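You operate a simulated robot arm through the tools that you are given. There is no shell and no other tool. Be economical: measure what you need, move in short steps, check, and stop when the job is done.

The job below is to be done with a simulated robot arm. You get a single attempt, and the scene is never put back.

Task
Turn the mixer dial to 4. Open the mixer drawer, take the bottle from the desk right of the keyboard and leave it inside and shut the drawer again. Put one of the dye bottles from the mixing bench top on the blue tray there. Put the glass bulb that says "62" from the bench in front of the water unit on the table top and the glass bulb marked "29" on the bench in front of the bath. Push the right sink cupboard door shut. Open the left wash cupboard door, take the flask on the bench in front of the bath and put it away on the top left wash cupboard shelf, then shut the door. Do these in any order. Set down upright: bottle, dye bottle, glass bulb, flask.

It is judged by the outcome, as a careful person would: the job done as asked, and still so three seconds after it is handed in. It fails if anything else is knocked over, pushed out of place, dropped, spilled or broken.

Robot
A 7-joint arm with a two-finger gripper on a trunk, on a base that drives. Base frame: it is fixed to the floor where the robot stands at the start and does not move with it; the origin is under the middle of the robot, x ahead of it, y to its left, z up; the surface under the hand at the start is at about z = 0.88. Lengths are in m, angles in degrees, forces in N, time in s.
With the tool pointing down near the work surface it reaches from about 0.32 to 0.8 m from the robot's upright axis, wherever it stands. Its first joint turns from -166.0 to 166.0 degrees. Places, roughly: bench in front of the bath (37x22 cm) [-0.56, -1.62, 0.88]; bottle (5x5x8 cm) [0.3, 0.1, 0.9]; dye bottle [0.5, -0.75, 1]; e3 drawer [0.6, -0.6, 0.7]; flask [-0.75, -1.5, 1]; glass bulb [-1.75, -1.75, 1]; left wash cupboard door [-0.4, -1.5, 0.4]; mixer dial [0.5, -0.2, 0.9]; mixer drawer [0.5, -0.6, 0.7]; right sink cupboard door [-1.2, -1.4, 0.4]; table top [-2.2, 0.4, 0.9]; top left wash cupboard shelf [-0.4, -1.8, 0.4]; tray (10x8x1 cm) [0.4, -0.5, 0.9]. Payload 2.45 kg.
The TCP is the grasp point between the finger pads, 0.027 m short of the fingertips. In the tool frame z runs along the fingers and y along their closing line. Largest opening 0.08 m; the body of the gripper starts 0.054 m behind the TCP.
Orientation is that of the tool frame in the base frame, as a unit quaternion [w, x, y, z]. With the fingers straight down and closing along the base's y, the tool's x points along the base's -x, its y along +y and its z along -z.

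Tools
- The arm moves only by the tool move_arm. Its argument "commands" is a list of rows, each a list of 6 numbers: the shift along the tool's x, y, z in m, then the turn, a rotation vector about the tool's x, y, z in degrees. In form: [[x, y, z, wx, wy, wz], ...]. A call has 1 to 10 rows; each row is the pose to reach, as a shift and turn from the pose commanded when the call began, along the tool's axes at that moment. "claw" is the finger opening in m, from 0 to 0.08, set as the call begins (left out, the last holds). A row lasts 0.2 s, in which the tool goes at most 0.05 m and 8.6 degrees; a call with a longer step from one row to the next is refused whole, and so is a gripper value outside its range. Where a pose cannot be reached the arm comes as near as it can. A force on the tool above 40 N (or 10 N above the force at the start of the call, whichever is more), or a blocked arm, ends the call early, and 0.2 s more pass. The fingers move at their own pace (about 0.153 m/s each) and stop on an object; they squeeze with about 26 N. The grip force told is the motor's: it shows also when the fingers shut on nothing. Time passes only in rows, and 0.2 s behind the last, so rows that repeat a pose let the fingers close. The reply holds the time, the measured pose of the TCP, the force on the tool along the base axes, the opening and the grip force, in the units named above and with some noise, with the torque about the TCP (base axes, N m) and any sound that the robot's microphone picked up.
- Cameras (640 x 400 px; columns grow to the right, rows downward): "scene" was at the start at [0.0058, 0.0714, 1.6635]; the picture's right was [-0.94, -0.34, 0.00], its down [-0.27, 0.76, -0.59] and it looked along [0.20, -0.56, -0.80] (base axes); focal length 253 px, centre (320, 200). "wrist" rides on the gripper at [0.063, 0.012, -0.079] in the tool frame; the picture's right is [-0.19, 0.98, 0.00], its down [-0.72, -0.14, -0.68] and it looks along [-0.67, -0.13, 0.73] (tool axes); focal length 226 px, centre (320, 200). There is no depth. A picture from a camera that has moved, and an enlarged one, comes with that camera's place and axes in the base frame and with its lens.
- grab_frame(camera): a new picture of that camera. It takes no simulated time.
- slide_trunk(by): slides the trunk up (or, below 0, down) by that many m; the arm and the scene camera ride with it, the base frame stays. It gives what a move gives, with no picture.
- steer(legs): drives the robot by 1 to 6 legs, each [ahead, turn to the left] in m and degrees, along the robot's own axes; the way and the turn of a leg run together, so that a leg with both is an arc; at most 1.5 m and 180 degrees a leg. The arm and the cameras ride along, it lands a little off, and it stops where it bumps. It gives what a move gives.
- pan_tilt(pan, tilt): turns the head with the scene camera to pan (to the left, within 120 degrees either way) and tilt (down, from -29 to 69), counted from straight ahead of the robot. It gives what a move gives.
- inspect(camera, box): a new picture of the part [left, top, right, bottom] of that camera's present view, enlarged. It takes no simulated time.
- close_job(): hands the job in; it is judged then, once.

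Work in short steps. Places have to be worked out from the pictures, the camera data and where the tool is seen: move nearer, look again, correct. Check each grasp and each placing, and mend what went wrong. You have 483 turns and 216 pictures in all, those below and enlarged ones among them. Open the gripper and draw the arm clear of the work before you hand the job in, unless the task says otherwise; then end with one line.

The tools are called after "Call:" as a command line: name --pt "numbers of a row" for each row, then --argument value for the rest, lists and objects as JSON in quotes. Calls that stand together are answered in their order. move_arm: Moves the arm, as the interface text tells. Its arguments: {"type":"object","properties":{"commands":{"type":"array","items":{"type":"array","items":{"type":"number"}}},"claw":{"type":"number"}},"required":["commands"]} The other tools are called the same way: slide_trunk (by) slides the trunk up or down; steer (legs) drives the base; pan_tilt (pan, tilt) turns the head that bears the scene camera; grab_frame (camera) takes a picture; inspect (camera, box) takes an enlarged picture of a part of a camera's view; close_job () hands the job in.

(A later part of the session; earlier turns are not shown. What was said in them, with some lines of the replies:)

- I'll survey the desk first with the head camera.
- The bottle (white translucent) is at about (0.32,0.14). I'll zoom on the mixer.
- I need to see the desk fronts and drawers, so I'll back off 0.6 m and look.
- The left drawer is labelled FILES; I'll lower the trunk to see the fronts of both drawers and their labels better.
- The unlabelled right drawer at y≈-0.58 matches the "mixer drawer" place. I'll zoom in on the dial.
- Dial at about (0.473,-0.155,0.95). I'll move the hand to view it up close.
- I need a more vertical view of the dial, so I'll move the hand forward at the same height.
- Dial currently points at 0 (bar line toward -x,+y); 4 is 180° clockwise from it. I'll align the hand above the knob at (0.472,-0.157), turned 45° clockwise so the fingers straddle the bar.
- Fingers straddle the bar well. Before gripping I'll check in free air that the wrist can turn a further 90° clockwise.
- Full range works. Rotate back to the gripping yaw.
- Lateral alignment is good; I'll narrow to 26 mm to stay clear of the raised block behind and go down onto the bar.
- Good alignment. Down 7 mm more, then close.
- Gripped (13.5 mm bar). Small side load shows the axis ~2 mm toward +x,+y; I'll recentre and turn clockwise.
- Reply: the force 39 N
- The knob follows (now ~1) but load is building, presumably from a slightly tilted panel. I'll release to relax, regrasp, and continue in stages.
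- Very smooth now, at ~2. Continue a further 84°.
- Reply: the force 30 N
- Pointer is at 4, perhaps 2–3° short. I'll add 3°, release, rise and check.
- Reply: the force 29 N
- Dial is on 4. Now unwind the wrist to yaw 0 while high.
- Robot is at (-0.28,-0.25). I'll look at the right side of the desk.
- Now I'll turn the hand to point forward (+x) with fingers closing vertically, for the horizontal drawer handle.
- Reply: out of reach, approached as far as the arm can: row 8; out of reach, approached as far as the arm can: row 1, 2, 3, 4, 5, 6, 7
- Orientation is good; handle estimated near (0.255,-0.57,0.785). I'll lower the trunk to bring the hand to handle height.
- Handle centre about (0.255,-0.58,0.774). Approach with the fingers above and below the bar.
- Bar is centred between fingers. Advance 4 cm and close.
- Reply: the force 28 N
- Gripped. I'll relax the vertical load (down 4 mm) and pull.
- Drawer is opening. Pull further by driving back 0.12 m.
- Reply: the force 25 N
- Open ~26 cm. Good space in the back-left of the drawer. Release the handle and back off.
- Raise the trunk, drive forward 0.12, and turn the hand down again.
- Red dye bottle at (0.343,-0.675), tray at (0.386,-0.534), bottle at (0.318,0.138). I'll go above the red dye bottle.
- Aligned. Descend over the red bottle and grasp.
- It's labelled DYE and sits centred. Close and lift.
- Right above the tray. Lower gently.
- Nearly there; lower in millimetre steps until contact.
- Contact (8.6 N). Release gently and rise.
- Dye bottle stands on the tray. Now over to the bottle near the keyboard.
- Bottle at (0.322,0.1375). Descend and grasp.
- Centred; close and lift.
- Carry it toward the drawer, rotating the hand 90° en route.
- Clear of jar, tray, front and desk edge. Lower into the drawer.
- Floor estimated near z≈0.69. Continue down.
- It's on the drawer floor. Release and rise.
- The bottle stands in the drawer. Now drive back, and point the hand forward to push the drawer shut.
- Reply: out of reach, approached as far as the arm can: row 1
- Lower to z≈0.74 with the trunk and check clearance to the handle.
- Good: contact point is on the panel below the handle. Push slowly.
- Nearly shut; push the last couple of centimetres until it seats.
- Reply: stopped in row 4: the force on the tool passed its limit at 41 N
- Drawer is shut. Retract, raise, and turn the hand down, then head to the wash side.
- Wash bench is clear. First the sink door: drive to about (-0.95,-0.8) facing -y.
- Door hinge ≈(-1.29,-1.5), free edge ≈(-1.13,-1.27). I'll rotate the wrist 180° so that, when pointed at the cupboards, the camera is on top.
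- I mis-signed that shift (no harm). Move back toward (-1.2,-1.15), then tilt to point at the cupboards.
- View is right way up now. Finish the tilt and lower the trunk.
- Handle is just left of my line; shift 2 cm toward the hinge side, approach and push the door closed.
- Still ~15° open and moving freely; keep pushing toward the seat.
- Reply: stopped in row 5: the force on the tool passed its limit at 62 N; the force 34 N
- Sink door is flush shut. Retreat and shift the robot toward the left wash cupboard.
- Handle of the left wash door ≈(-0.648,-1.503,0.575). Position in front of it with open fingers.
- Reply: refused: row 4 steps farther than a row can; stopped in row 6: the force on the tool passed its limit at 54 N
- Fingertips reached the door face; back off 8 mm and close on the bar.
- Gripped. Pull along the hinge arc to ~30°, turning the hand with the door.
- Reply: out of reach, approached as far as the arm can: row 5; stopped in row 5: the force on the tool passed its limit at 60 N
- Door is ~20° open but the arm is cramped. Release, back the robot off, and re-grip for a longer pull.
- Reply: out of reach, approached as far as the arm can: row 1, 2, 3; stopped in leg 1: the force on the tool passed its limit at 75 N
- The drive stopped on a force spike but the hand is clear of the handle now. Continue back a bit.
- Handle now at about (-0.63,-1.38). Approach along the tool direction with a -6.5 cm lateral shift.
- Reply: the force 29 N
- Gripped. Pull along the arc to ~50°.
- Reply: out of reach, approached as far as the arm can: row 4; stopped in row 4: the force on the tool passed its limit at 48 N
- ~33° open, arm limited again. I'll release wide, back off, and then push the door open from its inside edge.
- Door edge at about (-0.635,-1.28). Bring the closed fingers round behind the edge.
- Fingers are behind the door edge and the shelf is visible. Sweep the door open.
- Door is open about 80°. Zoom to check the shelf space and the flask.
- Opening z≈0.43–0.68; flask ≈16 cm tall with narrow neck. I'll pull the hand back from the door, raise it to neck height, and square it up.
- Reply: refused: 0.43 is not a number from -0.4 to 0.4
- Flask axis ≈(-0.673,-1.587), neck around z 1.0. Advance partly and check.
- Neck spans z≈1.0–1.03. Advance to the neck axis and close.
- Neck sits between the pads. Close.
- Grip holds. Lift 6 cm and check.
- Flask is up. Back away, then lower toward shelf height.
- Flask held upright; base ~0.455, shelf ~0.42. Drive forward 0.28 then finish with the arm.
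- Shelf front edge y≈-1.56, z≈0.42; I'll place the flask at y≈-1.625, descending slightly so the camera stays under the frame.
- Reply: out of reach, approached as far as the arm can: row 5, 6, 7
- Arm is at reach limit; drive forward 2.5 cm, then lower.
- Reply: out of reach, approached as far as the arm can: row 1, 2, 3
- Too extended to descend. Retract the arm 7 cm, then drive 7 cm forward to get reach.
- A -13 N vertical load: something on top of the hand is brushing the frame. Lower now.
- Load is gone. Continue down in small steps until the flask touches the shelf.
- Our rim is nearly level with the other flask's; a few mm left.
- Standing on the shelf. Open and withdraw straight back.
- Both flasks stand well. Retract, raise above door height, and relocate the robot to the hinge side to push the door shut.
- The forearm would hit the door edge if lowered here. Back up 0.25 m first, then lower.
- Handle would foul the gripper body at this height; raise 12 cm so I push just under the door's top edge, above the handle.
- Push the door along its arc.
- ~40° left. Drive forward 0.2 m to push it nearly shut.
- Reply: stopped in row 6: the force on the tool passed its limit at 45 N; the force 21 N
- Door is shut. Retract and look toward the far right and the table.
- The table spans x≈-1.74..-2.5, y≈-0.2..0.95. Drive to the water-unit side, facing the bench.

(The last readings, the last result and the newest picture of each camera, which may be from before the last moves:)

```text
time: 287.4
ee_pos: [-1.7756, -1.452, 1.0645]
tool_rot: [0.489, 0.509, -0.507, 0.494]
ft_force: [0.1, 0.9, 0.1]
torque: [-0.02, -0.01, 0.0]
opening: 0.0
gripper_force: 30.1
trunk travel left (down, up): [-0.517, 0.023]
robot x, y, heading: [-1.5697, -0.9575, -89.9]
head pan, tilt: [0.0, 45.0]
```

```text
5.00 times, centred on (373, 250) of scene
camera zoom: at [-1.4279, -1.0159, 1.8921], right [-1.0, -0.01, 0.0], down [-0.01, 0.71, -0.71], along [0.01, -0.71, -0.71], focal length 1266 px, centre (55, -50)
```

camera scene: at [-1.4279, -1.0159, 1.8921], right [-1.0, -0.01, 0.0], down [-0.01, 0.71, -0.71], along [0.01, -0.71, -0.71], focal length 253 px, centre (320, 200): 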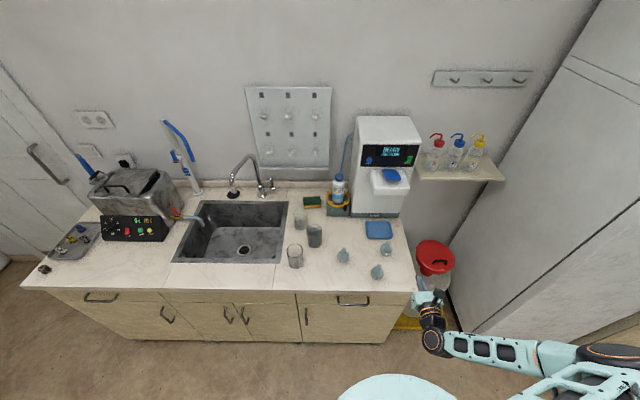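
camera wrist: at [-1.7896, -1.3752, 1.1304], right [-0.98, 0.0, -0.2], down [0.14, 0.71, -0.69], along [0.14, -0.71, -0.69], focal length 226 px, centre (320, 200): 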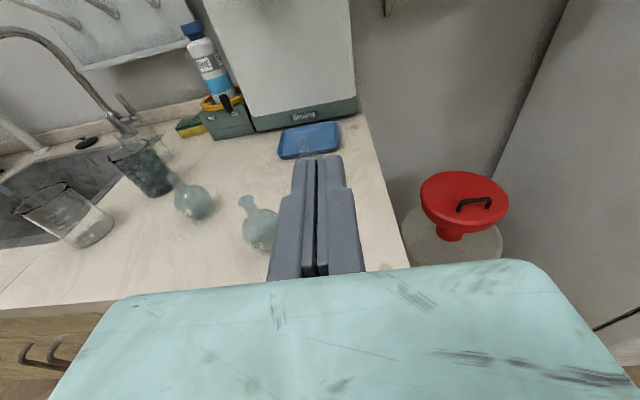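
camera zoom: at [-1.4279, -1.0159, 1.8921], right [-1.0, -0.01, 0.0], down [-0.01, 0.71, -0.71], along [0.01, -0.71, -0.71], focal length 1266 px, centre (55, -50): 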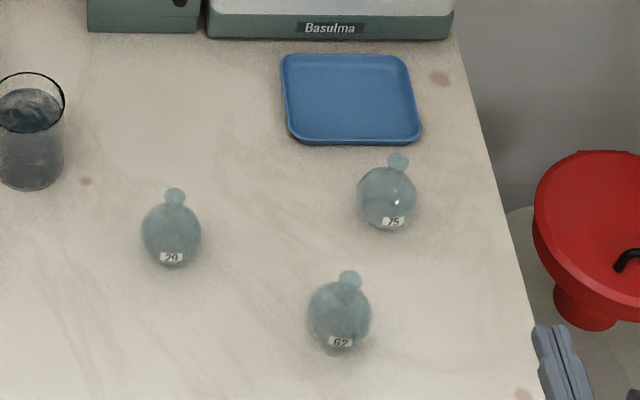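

"29" at ≈(-1.523,-1.637), "62" at ≈(-1.66,-1.56), "75" stays. I'll point the hand down to grip by the neck.

Call:
move_arm --pt "0.01 0 0 0 -8.5 0" --pt "0.02 0 0 0 -17 0" --pt "0.03 0 0 0 -25.5 0" --pt "0.03 0 0 0 -34 0" --pt "0.03 0 0 0 -42.5 0" --pt "0.03 0 0 0 -51 0" --pt "0.03 0 0 0 -59.5 0" --pt "0.03 0 0 0 -68 0" --pt "0.03 0 0 0 -76.5 0" --pt "0.03 0 0 0 -85 0" --claw 0.06

Call:
move_arm --pt "0 0 0 0 -4.3 0" --pt "0 -0.03 0 0 -4.3 0" --pt "0 -0.06 0 0 -4.3 0" --pt "0.02 -0.09 0 0 -4.3 0" --pt "0.02 -0.09 0 0 -4.3 0"

Call:
grab_frame --camera "wrist"

```text
time: 289.6
ee_pos: [-1.7748, -1.4556, 1.0933]
tool_rot: [0.017, 0.709, -0.705, 0.02]
ft_force: [-1.0, -0.1, 0.3]
torque: [-0.03, -0.05, -0.03]
opening: 0.0602
gripper_force: 0.1
trunk travel left (down, up): [-0.517, 0.023]
robot x, y, heading: [-1.5688, -0.9576, -89.8]
head pan, tilt: [0.0, 45.0]
```

```text
time: 290.8
ee_pos: [-1.6866, -1.4728, 1.0958]
tool_rot: [-0.01, 0.709, -0.705, -0.006]
ft_force: [-0.3, 0.1, 0.1]
torque: [0.01, 0.02, -0.02]
opening: 0.06
gripper_force: 0.0
trunk travel left (down, up): [-0.517, 0.023]
robot x, y, heading: [-1.567, -0.9583, -89.7]
head pan, tilt: [0.0, 45.0]
```

```text
105 pictures are left
camera wrist: at [-1.6999, -1.5381, 1.1739], right [-0.98, 0.19, 0.0], down [0.13, 0.7, 0.7], along [0.13, 0.68, -0.72], focal length 226 px, centre (320, 200)
```

wrist: 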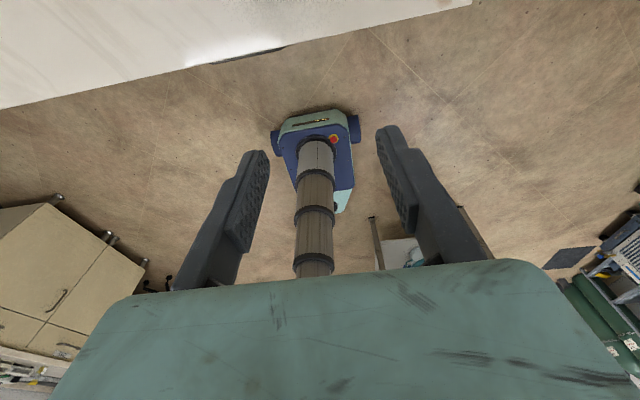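

The camera now faces back toward the robot but will still see the target below. Move over bulb 62.

Call:
move_arm --pt "0.03 -0.01 0 0 1.6 0" --pt "0.06 -0.02 0 0 1.6 0" --pt "0.087 -0.025 0 0 1.6 0" --pt "0.087 -0.025 0 0 1.6 0"

Call:
grab_frame --camera "wrist"

```text
time: 291.8
ee_pos: [-1.6609, -1.5612, 1.0944]
tool_rot: [0.001, 0.71, -0.704, 0.003]
ft_force: [-0.1, 0.1, -0.7]
torque: [-0.02, -0.02, -0.02]
opening: 0.0601
gripper_force: 0.1
trunk travel left (down, up): [-0.517, 0.023]
robot x, y, heading: [-1.5666, -0.9555, -89.7]
head pan, tilt: [0.0, 45.0]
```

```text
104 pictures are left
camera wrist: at [-1.6729, -1.6228, 1.1744], right [-0.98, 0.19, 0.0], down [0.13, 0.72, 0.68], along [0.13, 0.66, -0.74], focal length 226 px, centre (320, 200)
```

wrist: 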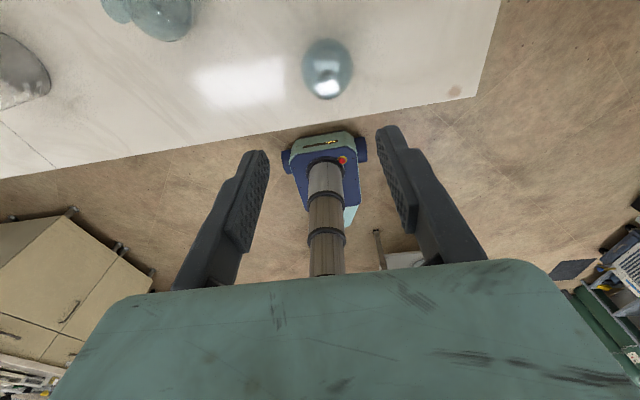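

Call:
inspect --camera "wrist" --box '[280, 20, 376, 120]'

```text
4.00 times, centred on (328, 70) of wrist
camera zoom: at [-1.6729, -1.6228, 1.1744], right [-0.98, 0.19, 0.0], down [0.13, 0.72, 0.68], along [0.13, 0.66, -0.74], focal length 904 px, centre (288, 720)
```

zoom: 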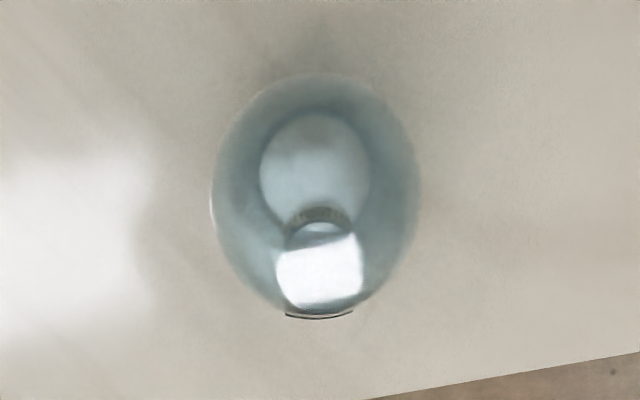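

Neck axis ≈(-1.667,-1.565). Descend with 5 cm opening to neck height.

Call:
move_arm --pt "0.0035 0.006 0.04 0 0 0" --pt "0.0035 0.006 0.08 0 0 0" --pt "0.0035 0.006 0.105 0 0 0" --pt "0.0035 0.006 0.105 0 0 0" --claw 0.05

Call:
grab_frame --camera "wrist"

```text
time: 292.8
ee_pos: [-1.6651, -1.5643, 0.99]
tool_rot: [0.002, 0.71, -0.704, 0.004]
ft_force: [0.4, -0.1, 0.2]
torque: [0.02, 0.01, 0.02]
opening: 0.0498
gripper_force: 0.1
trunk travel left (down, up): [-0.517, 0.023]
robot x, y, heading: [-1.5694, -0.9568, -89.6]
head pan, tilt: [0.0, 45.0]
```

```text
102 pictures are left
camera wrist: at [-1.6777, -1.6275, 1.0702], right [-0.98, 0.19, -0.01], down [0.13, 0.72, 0.68], along [0.13, 0.66, -0.74], focal length 226 px, centre (320, 200)
```

wrist: 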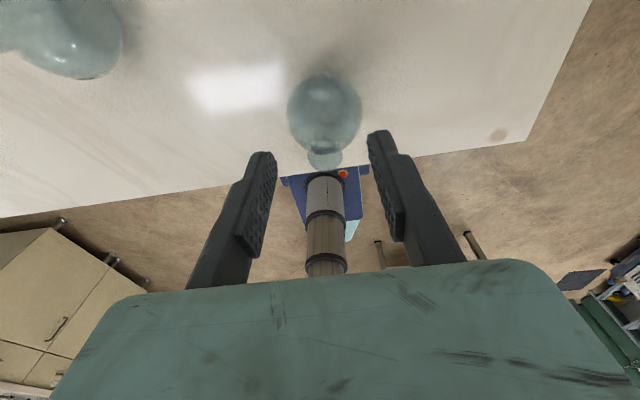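

Well aligned; descend to the neck and close gently.

Call:
move_arm --pt "0 0.002 0.015 0 0 0" --pt "0 0.002 0.027 0 0 0" --pt "0 0.002 0.027 0 0 0"

Call:
grab_frame --camera "wrist"

```text
time: 293.6
ee_pos: [-1.6674, -1.5642, 0.962]
tool_rot: [0.001, 0.71, -0.704, 0.003]
ft_force: [0.7, -0.1, -0.5]
torque: [0.0, -0.01, 0.0]
opening: 0.0501
gripper_force: 0.1
trunk travel left (down, up): [-0.517, 0.023]
robot x, y, heading: [-1.5703, -0.9573, -89.4]
head pan, tilt: [0.0, 45.0]
```

```text
101 pictures are left
camera wrist: at [-1.6796, -1.6274, 1.042], right [-0.98, 0.19, -0.01], down [0.13, 0.72, 0.68], along [0.13, 0.66, -0.74], focal length 226 px, centre (320, 200)
```

wrist: 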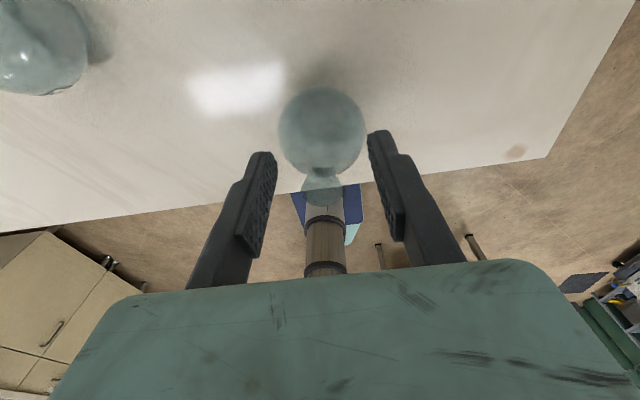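

Call:
move_arm --pt "0 0 0.0 0 0 0" --pt "0 0 0 0 0 0" --pt "0 0 0 0 0 0" --claw 0

Call:
grab_frame --camera "wrist"

```text
time: 294.4
ee_pos: [-1.6671, -1.5643, 0.9623]
tool_rot: [0.002, 0.709, -0.705, 0.003]
ft_force: [-0.3, 0.0, 0.8]
torque: [0.03, -0.01, 0.04]
opening: 0.0153
gripper_force: 25.1
trunk travel left (down, up): [-0.517, 0.023]
robot x, y, heading: [-1.5685, -0.9542, -89.7]
head pan, tilt: [0.0, 45.0]
```

```text
100 pictures are left
camera wrist: at [-1.6796, -1.6275, 1.042], right [-0.98, 0.19, -0.01], down [0.13, 0.72, 0.68], along [0.13, 0.66, -0.74], focal length 226 px, centre (320, 200)
```

wrist: 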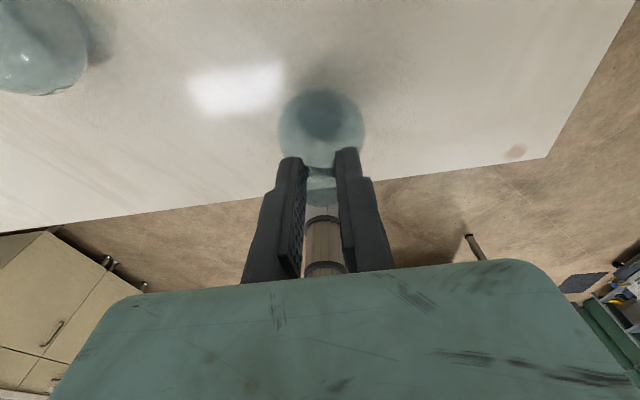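

Neck held. Lift and verify, then carry to the table.

Call:
move_arm --pt "0 0 -0.02 0 0 0" --pt "0 0 -0.05 0 0 0" --pt "0 0 -0.09 0 0 0" --pt "-0.03 0 -0.13 0 0 0" --pt "-0.07 0 -0.14 0 0 0" --pt "-0.07 0 -0.14 0 0 0"

Call:
grab_frame --camera "wrist"

Call:
steer --legs '[[0, -14.6], [-1.09, 0], [0, -75.5]]'

Call:
pan_tilt --pan 0 --tilt 50

Call:
grab_frame --camera "scene"

```text
time: 295.8
ee_pos: [-1.6696, -1.4952, 1.102]
tool_rot: [0.002, 0.71, -0.704, 0.004]
ft_force: [0.0, 0.2, -1.2]
torque: [0.03, 0.0, 0.01]
opening: 0.0153
gripper_force: 24.9
trunk travel left (down, up): [-0.517, 0.023]
robot x, y, heading: [-1.5714, -0.9579, -89.5]
head pan, tilt: [0.0, 45.0]
```

```text
99 pictures are left
camera wrist: at [-1.6814, -1.5581, 1.1813], right [-0.98, 0.19, 0.0], down [0.13, 0.72, 0.68], along [0.13, 0.66, -0.74], focal length 226 px, centre (320, 200)
```

wrist: 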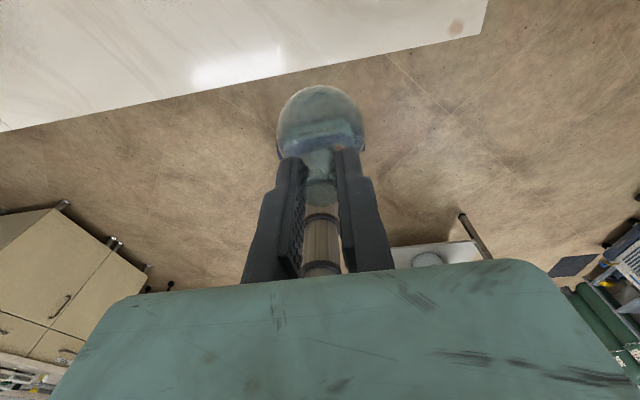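

```text
time: 305.7
ee_pos: [-1.8389, 0.2122, 1.1007]
tool_rot: [-0.004, -0.005, 1.0, -0.002]
ft_force: [0.9, -0.6, -0.8]
torque: [0.02, 0.02, 0.04]
opening: 0.0153
gripper_force: 25.2
trunk travel left (down, up): [-0.517, 0.023]
robot x, y, heading: [-1.2979, 0.1149, -179.2]
head pan, tilt: [0.0, 45.0]
```

```text
time: 306.4
ee_pos: [-1.8396, 0.2123, 1.1023]
tool_rot: [-0.003, -0.005, 1.0, -0.002]
ft_force: [-0.2, -0.2, -0.3]
torque: [0.0, -0.06, 0.0]
opening: 0.015
gripper_force: 25.1
trunk travel left (down, up): [-0.517, 0.023]
robot x, y, heading: [-1.2999, 0.1169, -179.6]
head pan, tilt: [0.0, 50.0]
```

```text
98 pictures are left
camera scene: at [-1.3549, -0.0256, 1.8852], right [-0.01, 1.0, 0.0], down [0.77, 0.01, -0.64], along [-0.64, -0.01, -0.77], focal length 253 px, centre (320, 200)
```

scene: 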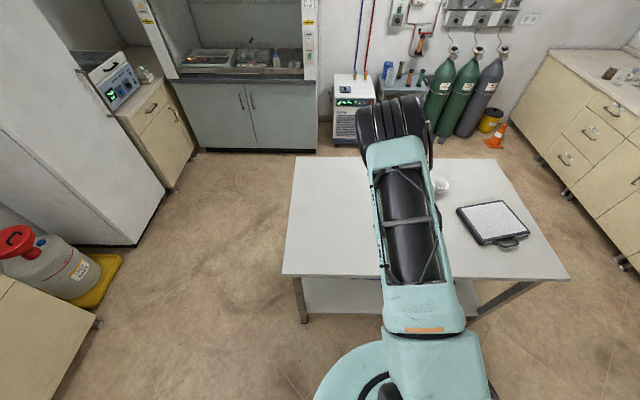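

On the table side, near edge at x≈-1.79. Move the bulb further in to (-1.97,0.13).

Call:
move_arm --pt "0.035 -0.02 0 0 0 0" --pt "0.07 -0.04 0 0 0 0" --pt "0.105 -0.06 0 0 0 0" --pt "0.13 -0.08 0 0 0 0" --pt "0.13 -0.08 0 0 0 0"

Call:
grab_frame --camera "wrist"

```text
time: 307.6
ee_pos: [-1.9692, 0.1305, 1.1005]
tool_rot: [-0.003, -0.004, 1.0, -0.002]
ft_force: [-0.7, 1.3, -0.2]
torque: [0.01, 0.0, 0.0]
opening: 0.0153
gripper_force: 25.0
trunk travel left (down, up): [-0.517, 0.023]
robot x, y, heading: [-1.2974, 0.1131, -179.1]
head pan, tilt: [0.0, 50.0]
```

```text
97 pictures are left
camera wrist: at [-2.0311, 0.1428, 1.1813], right [0.18, 0.98, -0.01], down [0.72, -0.13, 0.68], along [0.67, -0.13, -0.74], focal length 226 px, centre (320, 200)
```

wrist: 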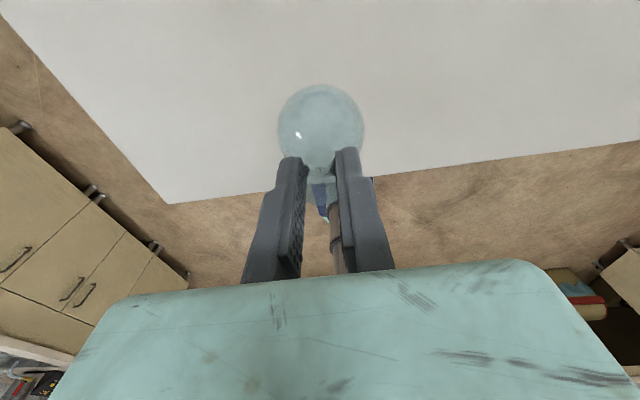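

Call:
move_arm --pt "0 0 0.03 0 0 0" --pt "0 0 0.06 0 0 0" --pt "0 0 0.09 0 0 0" --pt "0 0 0.11 0 0 0" --pt "0 0 0.11 0 0 0"

Call:
grab_frame --camera "wrist"

```text
time: 308.8
ee_pos: [-1.9695, 0.132, 0.9914]
tool_rot: [-0.004, -0.005, 1.0, -0.002]
ft_force: [0.2, 0.2, -1.0]
torque: [0.01, -0.01, -0.02]
opening: 0.0153
gripper_force: 25.1
trunk travel left (down, up): [-0.517, 0.023]
robot x, y, heading: [-1.2975, 0.1163, -178.9]
head pan, tilt: [0.0, 50.0]
```

```text
96 pictures are left
camera wrist: at [-2.0323, 0.1441, 1.0716], right [0.18, 0.98, 0.0], down [0.72, -0.13, 0.68], along [0.67, -0.13, -0.74], focal length 226 px, centre (320, 200)
```

wrist: 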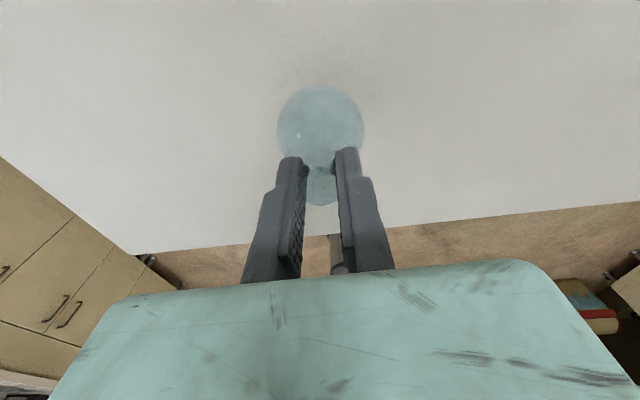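

Call:
move_arm --pt "0 0 0.008 0 0 0" --pt "0 0 0.016 0 0 0"

Call:
move_arm --pt "0 0 0.003 0 0 0" --pt "0 0 0.005 0 0 0"

Call:
move_arm --pt "0 0 0.002 0 0 0" --pt "0 0 0.004 0 0 0"

```text
time: 309.4
ee_pos: [-1.9696, 0.1307, 0.9751]
tool_rot: [-0.003, -0.005, 1.0, -0.002]
ft_force: [-0.3, 0.5, -1.0]
torque: [-0.02, -0.06, -0.04]
opening: 0.0152
gripper_force: 25.1
trunk travel left (down, up): [-0.517, 0.023]
robot x, y, heading: [-1.2991, 0.1141, -179.5]
head pan, tilt: [0.0, 50.0]
```

```text
time: 309.9
ee_pos: [-1.9699, 0.1309, 0.9713]
tool_rot: [-0.003, -0.005, 1.0, -0.002]
ft_force: [-0.1, 0.8, -0.4]
torque: [0.01, -0.03, 0.04]
opening: 0.0153
gripper_force: 25.3
trunk travel left (down, up): [-0.517, 0.023]
robot x, y, heading: [-1.2961, 0.1149, -179.2]
head pan, tilt: [0.0, 50.0]
```

```text
time: 310.6
ee_pos: [-1.9688, 0.1317, 0.9679]
tool_rot: [-0.004, -0.005, 1.0, -0.001]
ft_force: [0.8, 0.2, -0.4]
torque: [0.0, 0.01, 0.02]
opening: 0.0154
gripper_force: 24.6
trunk travel left (down, up): [-0.517, 0.023]
robot x, y, heading: [-1.3005, 0.1156, -179.2]
head pan, tilt: [0.0, 50.0]
```

Call:
move_arm --pt "0 0 0.002 0 0 0" --pt "0 0 0.003 0 0 0"

Call:
move_arm --pt "0 0 0.002 0 0 0" --pt "0 0 0.003 0 0 0"

Call:
move_arm --pt "0 0 0.001 0 0 0" --pt "0 0 0.002 0 0 0"

```text
time: 311.1
ee_pos: [-1.9699, 0.1303, 0.963]
tool_rot: [-0.004, -0.005, 1.0, -0.003]
ft_force: [0.7, 0.0, 0.2]
torque: [0.01, -0.01, 0.0]
opening: 0.0156
gripper_force: 25.3
trunk travel left (down, up): [-0.517, 0.023]
robot x, y, heading: [-1.2976, 0.1148, -179.3]
head pan, tilt: [0.0, 50.0]
```

```text
time: 311.8
ee_pos: [-1.9701, 0.1301, 0.9623]
tool_rot: [-0.003, -0.006, 1.0, -0.002]
ft_force: [0.7, 0.7, 4.1]
torque: [0.07, -0.07, 0.01]
opening: 0.0152
gripper_force: 25.3
trunk travel left (down, up): [-0.517, 0.023]
robot x, y, heading: [-1.3018, 0.1144, -179.3]
head pan, tilt: [0.0, 50.0]
```

```text
time: 312.4
ee_pos: [-1.9681, 0.131, 0.9618]
tool_rot: [-0.005, -0.006, 1.0, -0.001]
ft_force: [0.9, -0.5, 20.0]
torque: [0.04, -0.19, 0.01]
opening: 0.015
gripper_force: 24.6
trunk travel left (down, up): [-0.517, 0.023]
robot x, y, heading: [-1.298, 0.1118, -179.5]
head pan, tilt: [0.0, 50.0]
```

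Contact. Ease off 1.5 mm, release, rise.

Call:
move_arm --pt "0 0 -0.0015 0 0 0" --pt "0 0 -0.0015 0 0 0"

Call:
move_arm --pt "0 0 0 0 0 0" --pt "0 0 0 0 0 0" --pt "0 0 0 0 0 0" --pt "0 0 -0.03 0 0 0" --pt "0 0 -0.07 0 0 0" --pt "0 0 -0.11 0 0 0" --pt "0 0 -0.15 0 0 0" --claw 0.045

Call:
grab_frame --camera "wrist"

```text
time: 312.9
ee_pos: [-1.9685, 0.1322, 0.9616]
tool_rot: [-0.004, -0.005, 1.0, -0.002]
ft_force: [-3.5, 1.2, 13.9]
torque: [0.09, 0.22, 0.01]
opening: 0.0155
gripper_force: 24.8
trunk travel left (down, up): [-0.517, 0.023]
robot x, y, heading: [-1.2988, 0.1132, -179.2]
head pan, tilt: [0.0, 50.0]
```

```text
time: 314.6
ee_pos: [-1.9675, 0.1328, 1.1113]
tool_rot: [-0.004, -0.005, 1.0, -0.002]
ft_force: [0.1, -0.5, -0.2]
torque: [-0.02, 0.03, -0.04]
opening: 0.045
gripper_force: 0.1
trunk travel left (down, up): [-0.517, 0.023]
robot x, y, heading: [-1.2961, 0.1142, -179.3]
head pan, tilt: [0.0, 50.0]
```

```text
95 pictures are left
camera wrist: at [-2.0302, 0.1448, 1.1922], right [0.18, 0.98, 0.0], down [0.72, -0.13, 0.68], along [0.67, -0.13, -0.74], focal length 226 px, centre (320, 200)
```

wrist: 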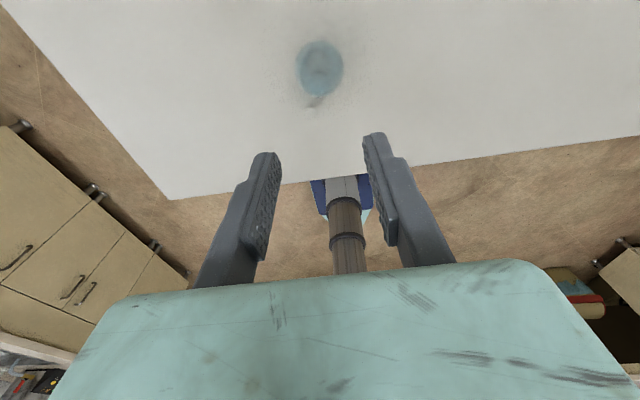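

Call:
inspect --camera "wrist" --box '[270, 20, 370, 120]'

```text
4.00 times, centred on (320, 70) of wrist
camera zoom: at [-2.0302, 0.1448, 1.1922], right [0.18, 0.98, 0.0], down [0.72, -0.13, 0.68], along [0.67, -0.13, -0.74], focal length 904 px, centre (320, 720)
```

zoom: 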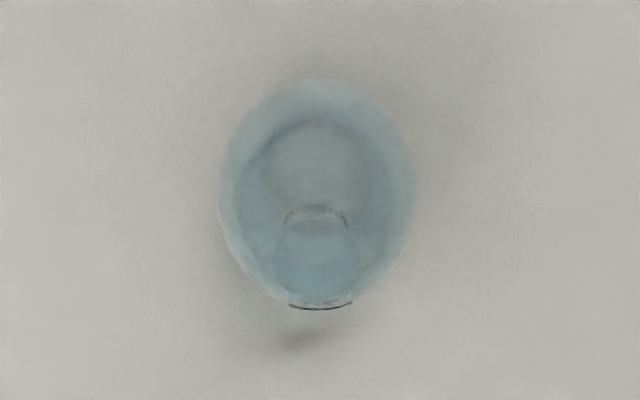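

Bulb 62 stands upright on the table. Return to the bench for bulb 29.

Call:
move_arm --pt "-0.04 0.02 0 0 0 0" --pt "-0.08 0.02 0 0 0 0" --pt "-0.12 0.02 0 0 0 0" --pt "-0.14 0.02 0 0 0 0"

Call:
steer --legs '[[0, 75.5], [1.09, 0], [0, 14.0]]'

Call:
pan_tilt --pan 0 --tilt 45

Call:
grab_frame --camera "scene"

```text
time: 315.6
ee_pos: [-1.8288, 0.1537, 1.1088]
tool_rot: [-0.004, -0.007, 1.0, -0.002]
ft_force: [0.8, 0.5, -0.5]
torque: [0.01, -0.02, 0.0]
opening: 0.0451
gripper_force: 0.1
trunk travel left (down, up): [-0.517, 0.023]
robot x, y, heading: [-1.297, 0.1168, -179.3]
head pan, tilt: [0.0, 50.0]
```

```text
time: 325.4
ee_pos: [-1.591, -1.4766, 1.1088]
tool_rot: [-0.002, -0.707, 0.708, -0.004]
ft_force: [0.0, -0.5, -0.3]
torque: [0.02, 0.03, 0.02]
opening: 0.045
gripper_force: 0.0
trunk travel left (down, up): [-0.517, 0.023]
robot x, y, heading: [-1.5463, -0.9473, -89.9]
head pan, tilt: [0.0, 50.0]
```

```text
time: 326.1
ee_pos: [-1.5924, -1.4765, 1.109]
tool_rot: [0.001, 0.707, -0.707, 0.003]
ft_force: [-0.4, -0.4, 0.1]
torque: [-0.01, -0.03, 0.0]
opening: 0.0451
gripper_force: 0.0
trunk travel left (down, up): [-0.517, 0.023]
robot x, y, heading: [-1.5466, -0.9479, -89.7]
head pan, tilt: [0.0, 45.0]
```

```text
93 pictures are left
camera scene: at [-1.4066, -1.008, 1.8921], right [-1.0, 0.0, 0.0], down [0.0, 0.71, -0.71], along [0.0, -0.71, -0.71], focal length 253 px, centre (320, 200)
```

scene: 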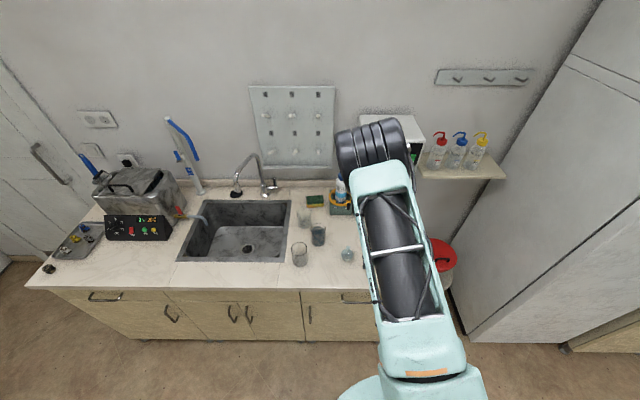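

Call:
move_arm --pt "0.04 -0.015 0 0 0 0" --pt "0.08 -0.03 0 0 0 0" --pt "0.12 -0.045 0 0 0 0" --pt "0.15 -0.06 0 0 0 0" --pt "0.1655 -0.0655 0 0 0 0" --pt "0.1655 -0.0655 0 0 0 0" --claw 0.05

Call:
grab_frame --camera "wrist"

Call:
inspect --camera "wrist" --box '[270, 20, 370, 120]'

```text
time: 327.5
ee_pos: [-1.5262, -1.641, 1.111]
tool_rot: [0.0, -0.707, 0.707, -0.004]
ft_force: [0.6, 0.3, -0.4]
torque: [-0.03, 0.01, 0.0]
opening: 0.0498
gripper_force: 0.0
trunk travel left (down, up): [-0.517, 0.023]
robot x, y, heading: [-1.5454, -0.9478, -90.1]
head pan, tilt: [0.0, 45.0]
```

```text
92 pictures are left
camera wrist: at [-1.5387, -1.704, 1.1915], right [-0.98, 0.19, 0.0], down [0.14, 0.72, 0.68], along [0.13, 0.66, -0.74], focal length 226 px, centre (320, 200)
```

wrist: 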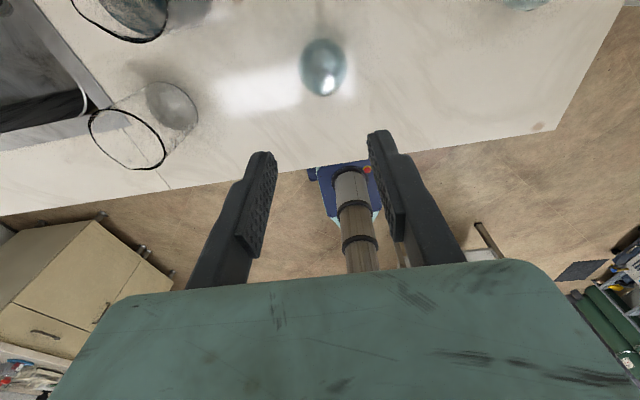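

```text
4.00 times, centred on (320, 70) of wrist
camera zoom: at [-1.5387, -1.704, 1.1915], right [-0.98, 0.19, 0.0], down [0.14, 0.72, 0.68], along [0.13, 0.66, -0.74], focal length 904 px, centre (320, 720)
```

zoom: 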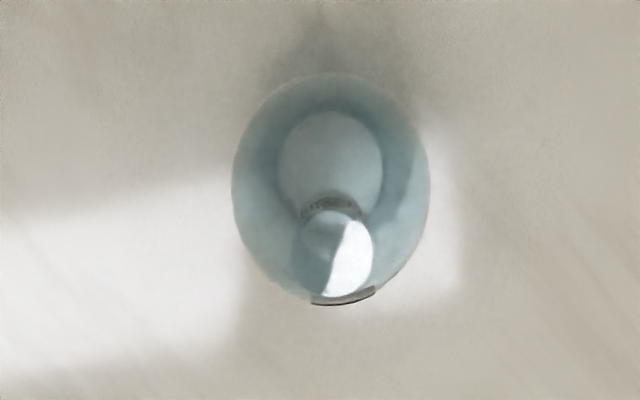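

Neck axis ≈(-1.530,-1.6445). Descend.

Call:
move_arm --pt "0.0035 0.004 0.04 0 0 0" --pt "0.0035 0.004 0.08 0 0 0" --pt "0.0035 0.004 0.11 0 0 0" --pt "0.0035 0.004 0.135 0 0 0" --pt "0.0035 0.004 0.1485 0 0 0" --pt "0.0035 0.004 0.1485 0 0 0"

Call:
grab_frame --camera "wrist"

```text
time: 328.9
ee_pos: [-1.5299, -1.644, 0.9638]
tool_rot: [0.001, 0.707, -0.707, 0.004]
ft_force: [-0.3, -0.3, 0.1]
torque: [0.01, 0.01, 0.01]
opening: 0.05
gripper_force: 0.0
trunk travel left (down, up): [-0.517, 0.023]
robot x, y, heading: [-1.5461, -0.9488, -90.1]
head pan, tilt: [0.0, 45.0]
```

```text
90 pictures are left
camera wrist: at [-1.5417, -1.707, 1.0432], right [-0.98, 0.19, -0.01], down [0.14, 0.72, 0.68], along [0.13, 0.66, -0.74], focal length 226 px, centre (320, 200)
```

wrist: 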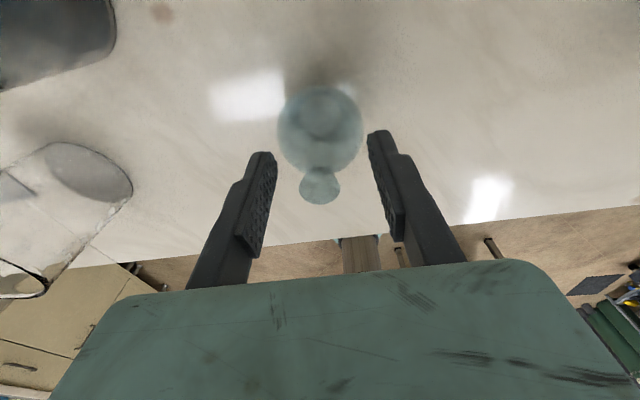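

Call:
move_arm --pt "0 0 0.0 0 0 0" --pt "0 0 0 0 0 0" --pt "0 0 0 0 0 0" --claw 0

Call:
move_arm --pt "0 0 -0.02 0 0 0" --pt "0 0 -0.05 0 0 0" --pt "0 0 -0.09 0 0 0" --pt "0 0 -0.13 0 0 0" --pt "0 0 -0.16 0 0 0" --pt "-0.04 0 -0.16 0 0 0" --pt "-0.08 0 -0.16 0 0 0" --pt "-0.12 0 -0.16 0 0 0" --pt "-0.16 0 -0.16 0 0 0"

Call:
grab_frame --camera "wrist"

```text
time: 329.7
ee_pos: [-1.5304, -1.6438, 0.9619]
tool_rot: [0.002, 0.707, -0.707, 0.004]
ft_force: [-0.4, 0.5, 0.0]
torque: [0.0, 0.0, 0.01]
opening: 0.0153
gripper_force: 24.9
trunk travel left (down, up): [-0.517, 0.023]
robot x, y, heading: [-1.5443, -0.9466, -89.9]
head pan, tilt: [0.0, 45.0]
```

```text
time: 331.7
ee_pos: [-1.5272, -1.4834, 1.1232]
tool_rot: [0.002, 0.708, -0.707, 0.004]
ft_force: [0.1, 0.3, -0.1]
torque: [-0.01, -0.01, -0.01]
opening: 0.0151
gripper_force: 25.3
trunk travel left (down, up): [-0.517, 0.023]
robot x, y, heading: [-1.5473, -0.9423, -89.8]
head pan, tilt: [0.0, 45.0]
```

```text
89 pictures are left
camera wrist: at [-1.5397, -1.5457, 1.2035], right [-0.98, 0.19, 0.0], down [0.14, 0.72, 0.68], along [0.13, 0.66, -0.74], focal length 226 px, centre (320, 200)
```

wrist: 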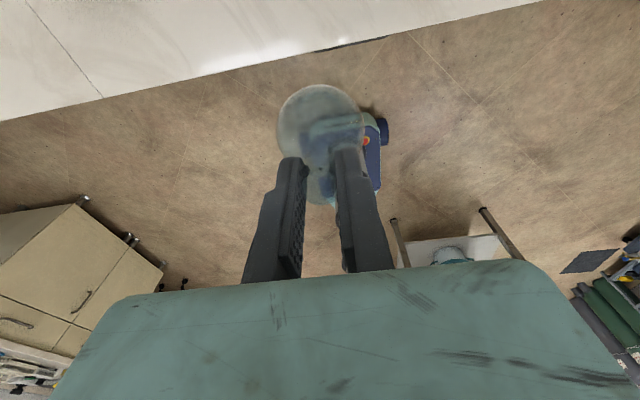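

Bulb 29 held. Drive along to the bath side.

Call:
steer --legs '[[-0.04, 0], [0, 90], [0.98, 0], [0, -90]]'

Call:
grab_frame --camera "scene"

Call:
grab_frame --camera "wrist"

```text
time: 345.1
ee_pos: [-0.554, -1.4133, 1.1234]
tool_rot: [0.001, 0.719, -0.695, 0.004]
ft_force: [-0.1, -0.2, -0.8]
torque: [-0.01, 0.0, -0.03]
opening: 0.0153
gripper_force: 24.6
trunk travel left (down, up): [-0.517, 0.023]
robot x, y, heading: [-0.5919, -0.8754, -87.5]
head pan, tilt: [0.0, 45.0]
```

```text
88 pictures are left
camera scene: at [-0.4499, -0.9335, 1.8921], right [-1.0, -0.04, 0.0], down [-0.03, 0.71, -0.71], along [0.03, -0.71, -0.71], focal length 253 px, centre (320, 200)
```

scene: 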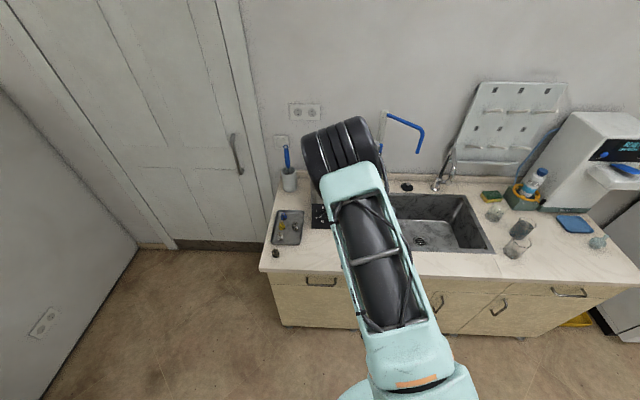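

```text
87 pictures are left
camera wrist: at [-0.5636, -1.4766, 1.2029], right [-0.99, 0.16, -0.01], down [0.11, 0.73, 0.68], along [0.11, 0.67, -0.74], focal length 226 px, centre (320, 200)
```

wrist: 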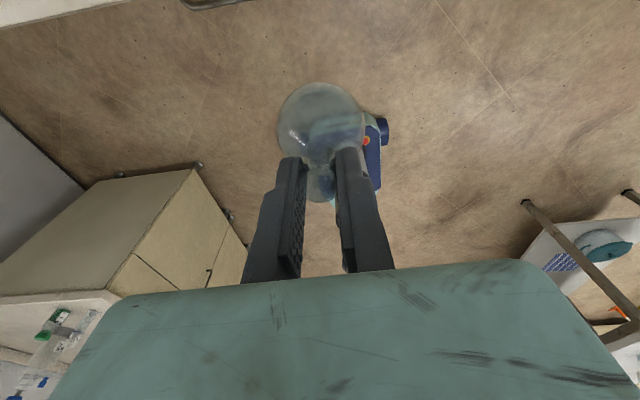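

Move forward to (-0.55,-1.595) and lower to just above the bench.

Call:
move_arm --pt "0.04 0.001 0 0 0 0" --pt "0.08 0.002 0 0 0 0" --pt "0.12 0.004 0 0 0 0" --pt "0.16 0.005 0 0 0 0" --pt "0.182 0.006 0 0 0 0" --pt "0.182 0.006 0.03 0 0 0" --pt "0.182 0.006 0.07 0 0 0" --pt "0.182 0.006 0.11 0 0 0" --pt "0.182 0.006 0.14 0 0 0" --pt "0.182 0.006 0.14 0 0 0"

Call:
grab_frame --camera "wrist"

```text
time: 347.2
ee_pos: [-0.5542, -1.5961, 0.9828]
tool_rot: [0.001, 0.72, -0.694, 0.004]
ft_force: [0.3, 0.0, -0.2]
torque: [-0.02, -0.03, 0.03]
opening: 0.0152
gripper_force: 25.1
trunk travel left (down, up): [-0.517, 0.023]
robot x, y, heading: [-0.5936, -0.8782, -88.0]
head pan, tilt: [0.0, 45.0]
```

```text
86 pictures are left
camera wrist: at [-0.5636, -1.6602, 1.0633], right [-0.99, 0.16, -0.01], down [0.11, 0.73, 0.68], along [0.11, 0.67, -0.74], focal length 226 px, centre (320, 200)
```

wrist: 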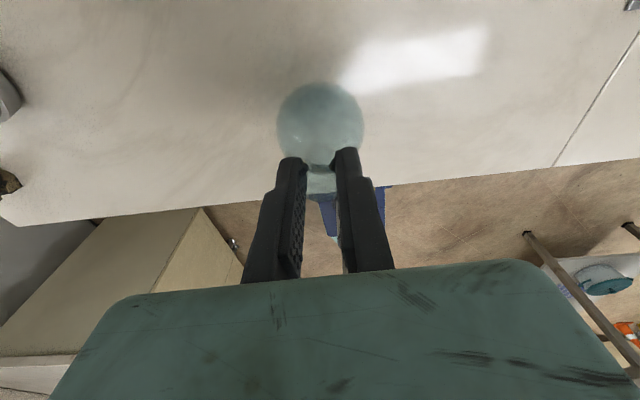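

Call:
move_arm --pt "0 0 0.008 0 0 0" --pt "0 0 0.014 0 0 0" --pt "0 0 0.018 0 0 0"

Call:
move_arm --pt "0 0 0.001 0 0 0" --pt "0 0 0.002 0 0 0"

```text
time: 348.1
ee_pos: [-0.5528, -1.5959, 0.9652]
tool_rot: [0.001, 0.72, -0.694, 0.004]
ft_force: [0.1, -0.4, -0.3]
torque: [0.01, 0.0, -0.03]
opening: 0.0154
gripper_force: 24.7
trunk travel left (down, up): [-0.517, 0.023]
robot x, y, heading: [-0.5961, -0.8762, -87.7]
head pan, tilt: [0.0, 45.0]
```

```text
time: 348.6
ee_pos: [-0.5527, -1.5969, 0.9634]
tool_rot: [0.001, 0.72, -0.694, 0.003]
ft_force: [0.3, 0.9, -1.5]
torque: [0.01, 0.0, 0.01]
opening: 0.015
gripper_force: 25.1
trunk travel left (down, up): [-0.517, 0.023]
robot x, y, heading: [-0.5911, -0.8761, -87.9]
head pan, tilt: [0.0, 45.0]
```

Call:
move_arm --pt "0 0 0.001 0 0 0" --pt "0 0 0.0015 0 0 0"

Call:
move_arm --pt "0 0 0.0005 0 0 0" --pt "0 0 0.001 0 0 0"

```text
time: 349.2
ee_pos: [-0.5517, -1.5971, 0.9635]
tool_rot: [0.001, 0.72, -0.694, 0.004]
ft_force: [0.2, -0.2, 3.8]
torque: [0.06, 0.07, -0.02]
opening: 0.0151
gripper_force: 24.9
trunk travel left (down, up): [-0.517, 0.023]
robot x, y, heading: [-0.5911, -0.8771, -87.9]
head pan, tilt: [0.0, 45.0]
```

```text
time: 349.9
ee_pos: [-0.5517, -1.597, 0.9625]
tool_rot: [0.002, 0.72, -0.694, 0.006]
ft_force: [-0.3, -0.8, 12.3]
torque: [0.1, 0.09, 0.02]
opening: 0.015
gripper_force: 25.4
trunk travel left (down, up): [-0.517, 0.023]
robot x, y, heading: [-0.5939, -0.8715, -88.0]
head pan, tilt: [0.0, 45.0]
```

Contact. Release and rise.

Call:
move_arm --pt "0 0 0 0 0 0" --pt "0 0 0 0 0 0" --pt "0 0 0 0 0 0" --pt "0 0 -0.03 0 0 0" --pt "0 0 -0.07 0 0 0" --pt "0 0 -0.11 0 0 0" --pt "0 0 -0.15 0 0 0" --claw 0.045

Call:
move_arm --pt "-0.04 0 0 0 0 0" --pt "-0.08 0 0 0 0 0" --pt "-0.12 0 0 0 0 0" --pt "-0.16 0 0 0 0 0" --pt "-0.2 0 0 0 0 0"

Call:
steer --legs '[[-0.3, 0]]'

Call:
grab_frame --camera "scene"

```text
time: 351.4
ee_pos: [-0.5518, -1.5951, 1.1115]
tool_rot: [0.0, 0.719, -0.695, 0.003]
ft_force: [-0.7, -0.2, -0.1]
torque: [-0.04, 0.01, -0.01]
opening: 0.0452
gripper_force: 0.2
trunk travel left (down, up): [-0.517, 0.023]
robot x, y, heading: [-0.5913, -0.8761, -87.8]
head pan, tilt: [0.0, 45.0]
```

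```text
time: 352.6
ee_pos: [-0.5588, -1.395, 1.1101]
tool_rot: [0.001, 0.72, -0.694, 0.004]
ft_force: [0.2, -0.8, -0.3]
torque: [0.01, -0.04, 0.02]
opening: 0.0449
gripper_force: 0.0
trunk travel left (down, up): [-0.517, 0.023]
robot x, y, heading: [-0.5933, -0.8791, -87.9]
head pan, tilt: [0.0, 45.0]
```

```text
time: 354.7
ee_pos: [-0.5709, -1.0959, 1.1108]
tool_rot: [0.002, 0.719, -0.695, 0.004]
ft_force: [-0.4, 0.0, -0.2]
torque: [0.0, -0.04, 0.0]
opening: 0.045
gripper_force: 0.1
trunk travel left (down, up): [-0.517, 0.023]
robot x, y, heading: [-0.6028, -0.5759, -88.0]
head pan, tilt: [0.0, 45.0]
```

```text
85 pictures are left
camera scene: at [-0.4611, -0.6326, 1.8922], right [-1.0, -0.04, 0.0], down [-0.03, 0.71, -0.71], along [0.03, -0.71, -0.71], focal length 253 px, centre (320, 200)
```

scene: 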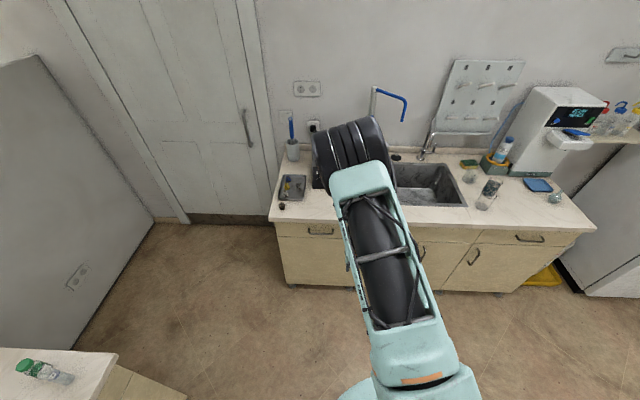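

Arm hides the bench; turn the robot and look sideways for a final check.

Call:
steer --legs '[[0, 75]]'

Call:
pan_tilt --pan -80 --tilt 40

Call:
grab_frame --camera "scene"

Call:
inspect --camera "scene" --box '[240, 120, 420, 300]'

```text
time: 358.5
ee_pos: [-0.0927, -0.6697, 1.1103]
tool_rot: [-0.001, 0.995, -0.104, 0.004]
ft_force: [-0.4, -1.0, -0.8]
torque: [0.0, 0.01, 0.04]
opening: 0.0447
gripper_force: 0.1
trunk travel left (down, up): [-0.517, 0.023]
robot x, y, heading: [-0.605, -0.5783, -11.5]
head pan, tilt: [0.0, 45.0]
```

```text
time: 360.0
ee_pos: [-0.0922, -0.6705, 1.1103]
tool_rot: [-0.002, 0.995, -0.104, 0.003]
ft_force: [0.0, 0.0, 0.5]
torque: [0.02, 0.01, 0.0]
opening: 0.045
gripper_force: 0.0
trunk travel left (down, up): [-0.517, 0.023]
robot x, y, heading: [-0.6039, -0.5768, -11.9]
head pan, tilt: [-80.0, 40.0]
```

```text
84 pictures are left
camera scene: at [-0.5962, -0.5215, 1.8994], right [-1.0, 0.03, 0.0], down [0.02, 0.64, -0.77], along [-0.02, -0.77, -0.64], focal length 253 px, centre (320, 200)
```

scene: 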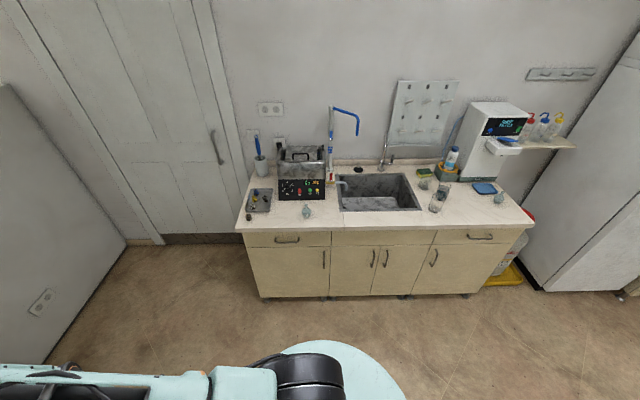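

```text
2.22 times, centred on (330, 210) of scene
camera zoom: at [-0.5962, -0.5215, 1.8994], right [-1.0, 0.03, 0.0], down [0.02, 0.64, -0.77], along [-0.02, -0.77, -0.64], focal length 562 px, centre (298, 178)
```

zoom: 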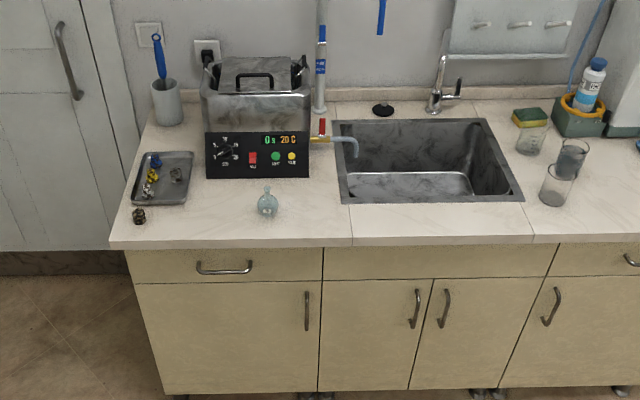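

Bulb 29 stands in front of the bath and all doors are shut. Check the mixing desk once more.

Call:
pan_tilt --pan 25 --tilt 35

Call:
grab_frame --camera "scene"

Call:
steer --legs '[[0, 90]]'

Call:
pan_tilt --pan 90 --tilt 30

Call:
grab_frame --camera "scene"

```text
time: 361.8
ee_pos: [-0.091, -0.6709, 1.1093]
tool_rot: [-0.002, 0.995, -0.103, 0.004]
ft_force: [0.8, -0.3, 0.0]
torque: [-0.01, -0.01, 0.03]
opening: 0.0448
gripper_force: 0.1
trunk travel left (down, up): [-0.517, 0.023]
robot x, y, heading: [-0.6033, -0.5774, -12.0]
head pan, tilt: [25.0, 35.0]
```

```text
82 pictures are left
camera scene: at [-0.5079, -0.4164, 1.9069], right [0.23, -0.97, 0.0], down [-0.56, -0.13, -0.82], along [0.8, 0.19, -0.57], focal length 253 px, centre (320, 200)
```

scene: 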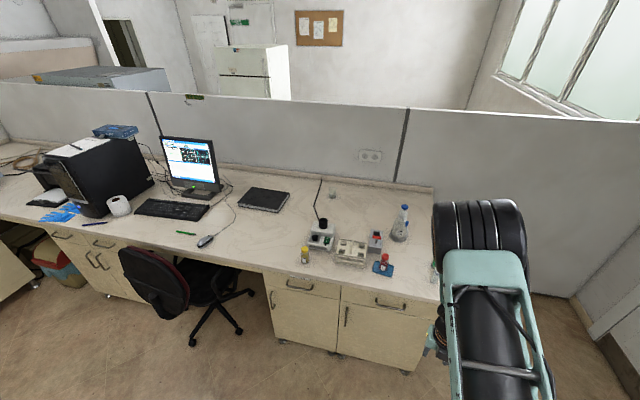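

```text
time: 366.2
ee_pos: [-0.5201, -0.066, 1.1092]
tool_rot: [-0.003, 0.771, 0.637, 0.002]
ft_force: [0.0, 0.2, 0.2]
torque: [0.04, 0.02, 0.0]
opening: 0.045
gripper_force: 0.1
trunk travel left (down, up): [-0.517, 0.023]
robot x, y, heading: [-0.6053, -0.5795, 79.2]
head pan, tilt: [25.0, 35.0]
```

```text
time: 367.5
ee_pos: [-0.5208, -0.0652, 1.11]
tool_rot: [-0.003, 0.771, 0.637, 0.002]
ft_force: [0.1, 0.4, -0.3]
torque: [0.02, 0.01, -0.01]
opening: 0.0449
gripper_force: 0.1
trunk travel left (down, up): [-0.517, 0.023]
robot x, y, heading: [-0.6053, -0.5763, 79.5]
head pan, tilt: [90.0, 30.0]
```

```text
81 pictures are left
camera scene: at [-0.8331, -0.5539, 1.9147], right [0.19, 0.98, 0.0], down [0.49, -0.09, -0.87], along [-0.85, 0.16, -0.5], focal length 253 px, centre (320, 200)
```

scene: 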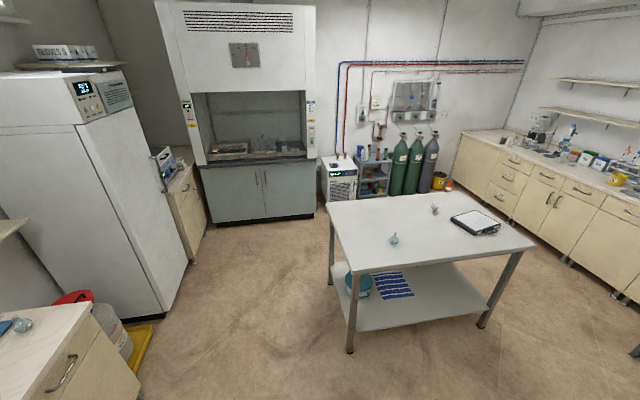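

Everything checks out: bulb 62 is upright on the table, the doors and drawer are shut, the dial is on 4, and the arm is clear with the gripper open. Handing in.

Call:
close_job

```text
The job is handed in.
```

I did every step and handed the job in, with one uncertainty: the drawer. I took the unlabelled right-hand drawer under the desk as the mixer drawer because it matched the given position; the left one is labelled "FILES".
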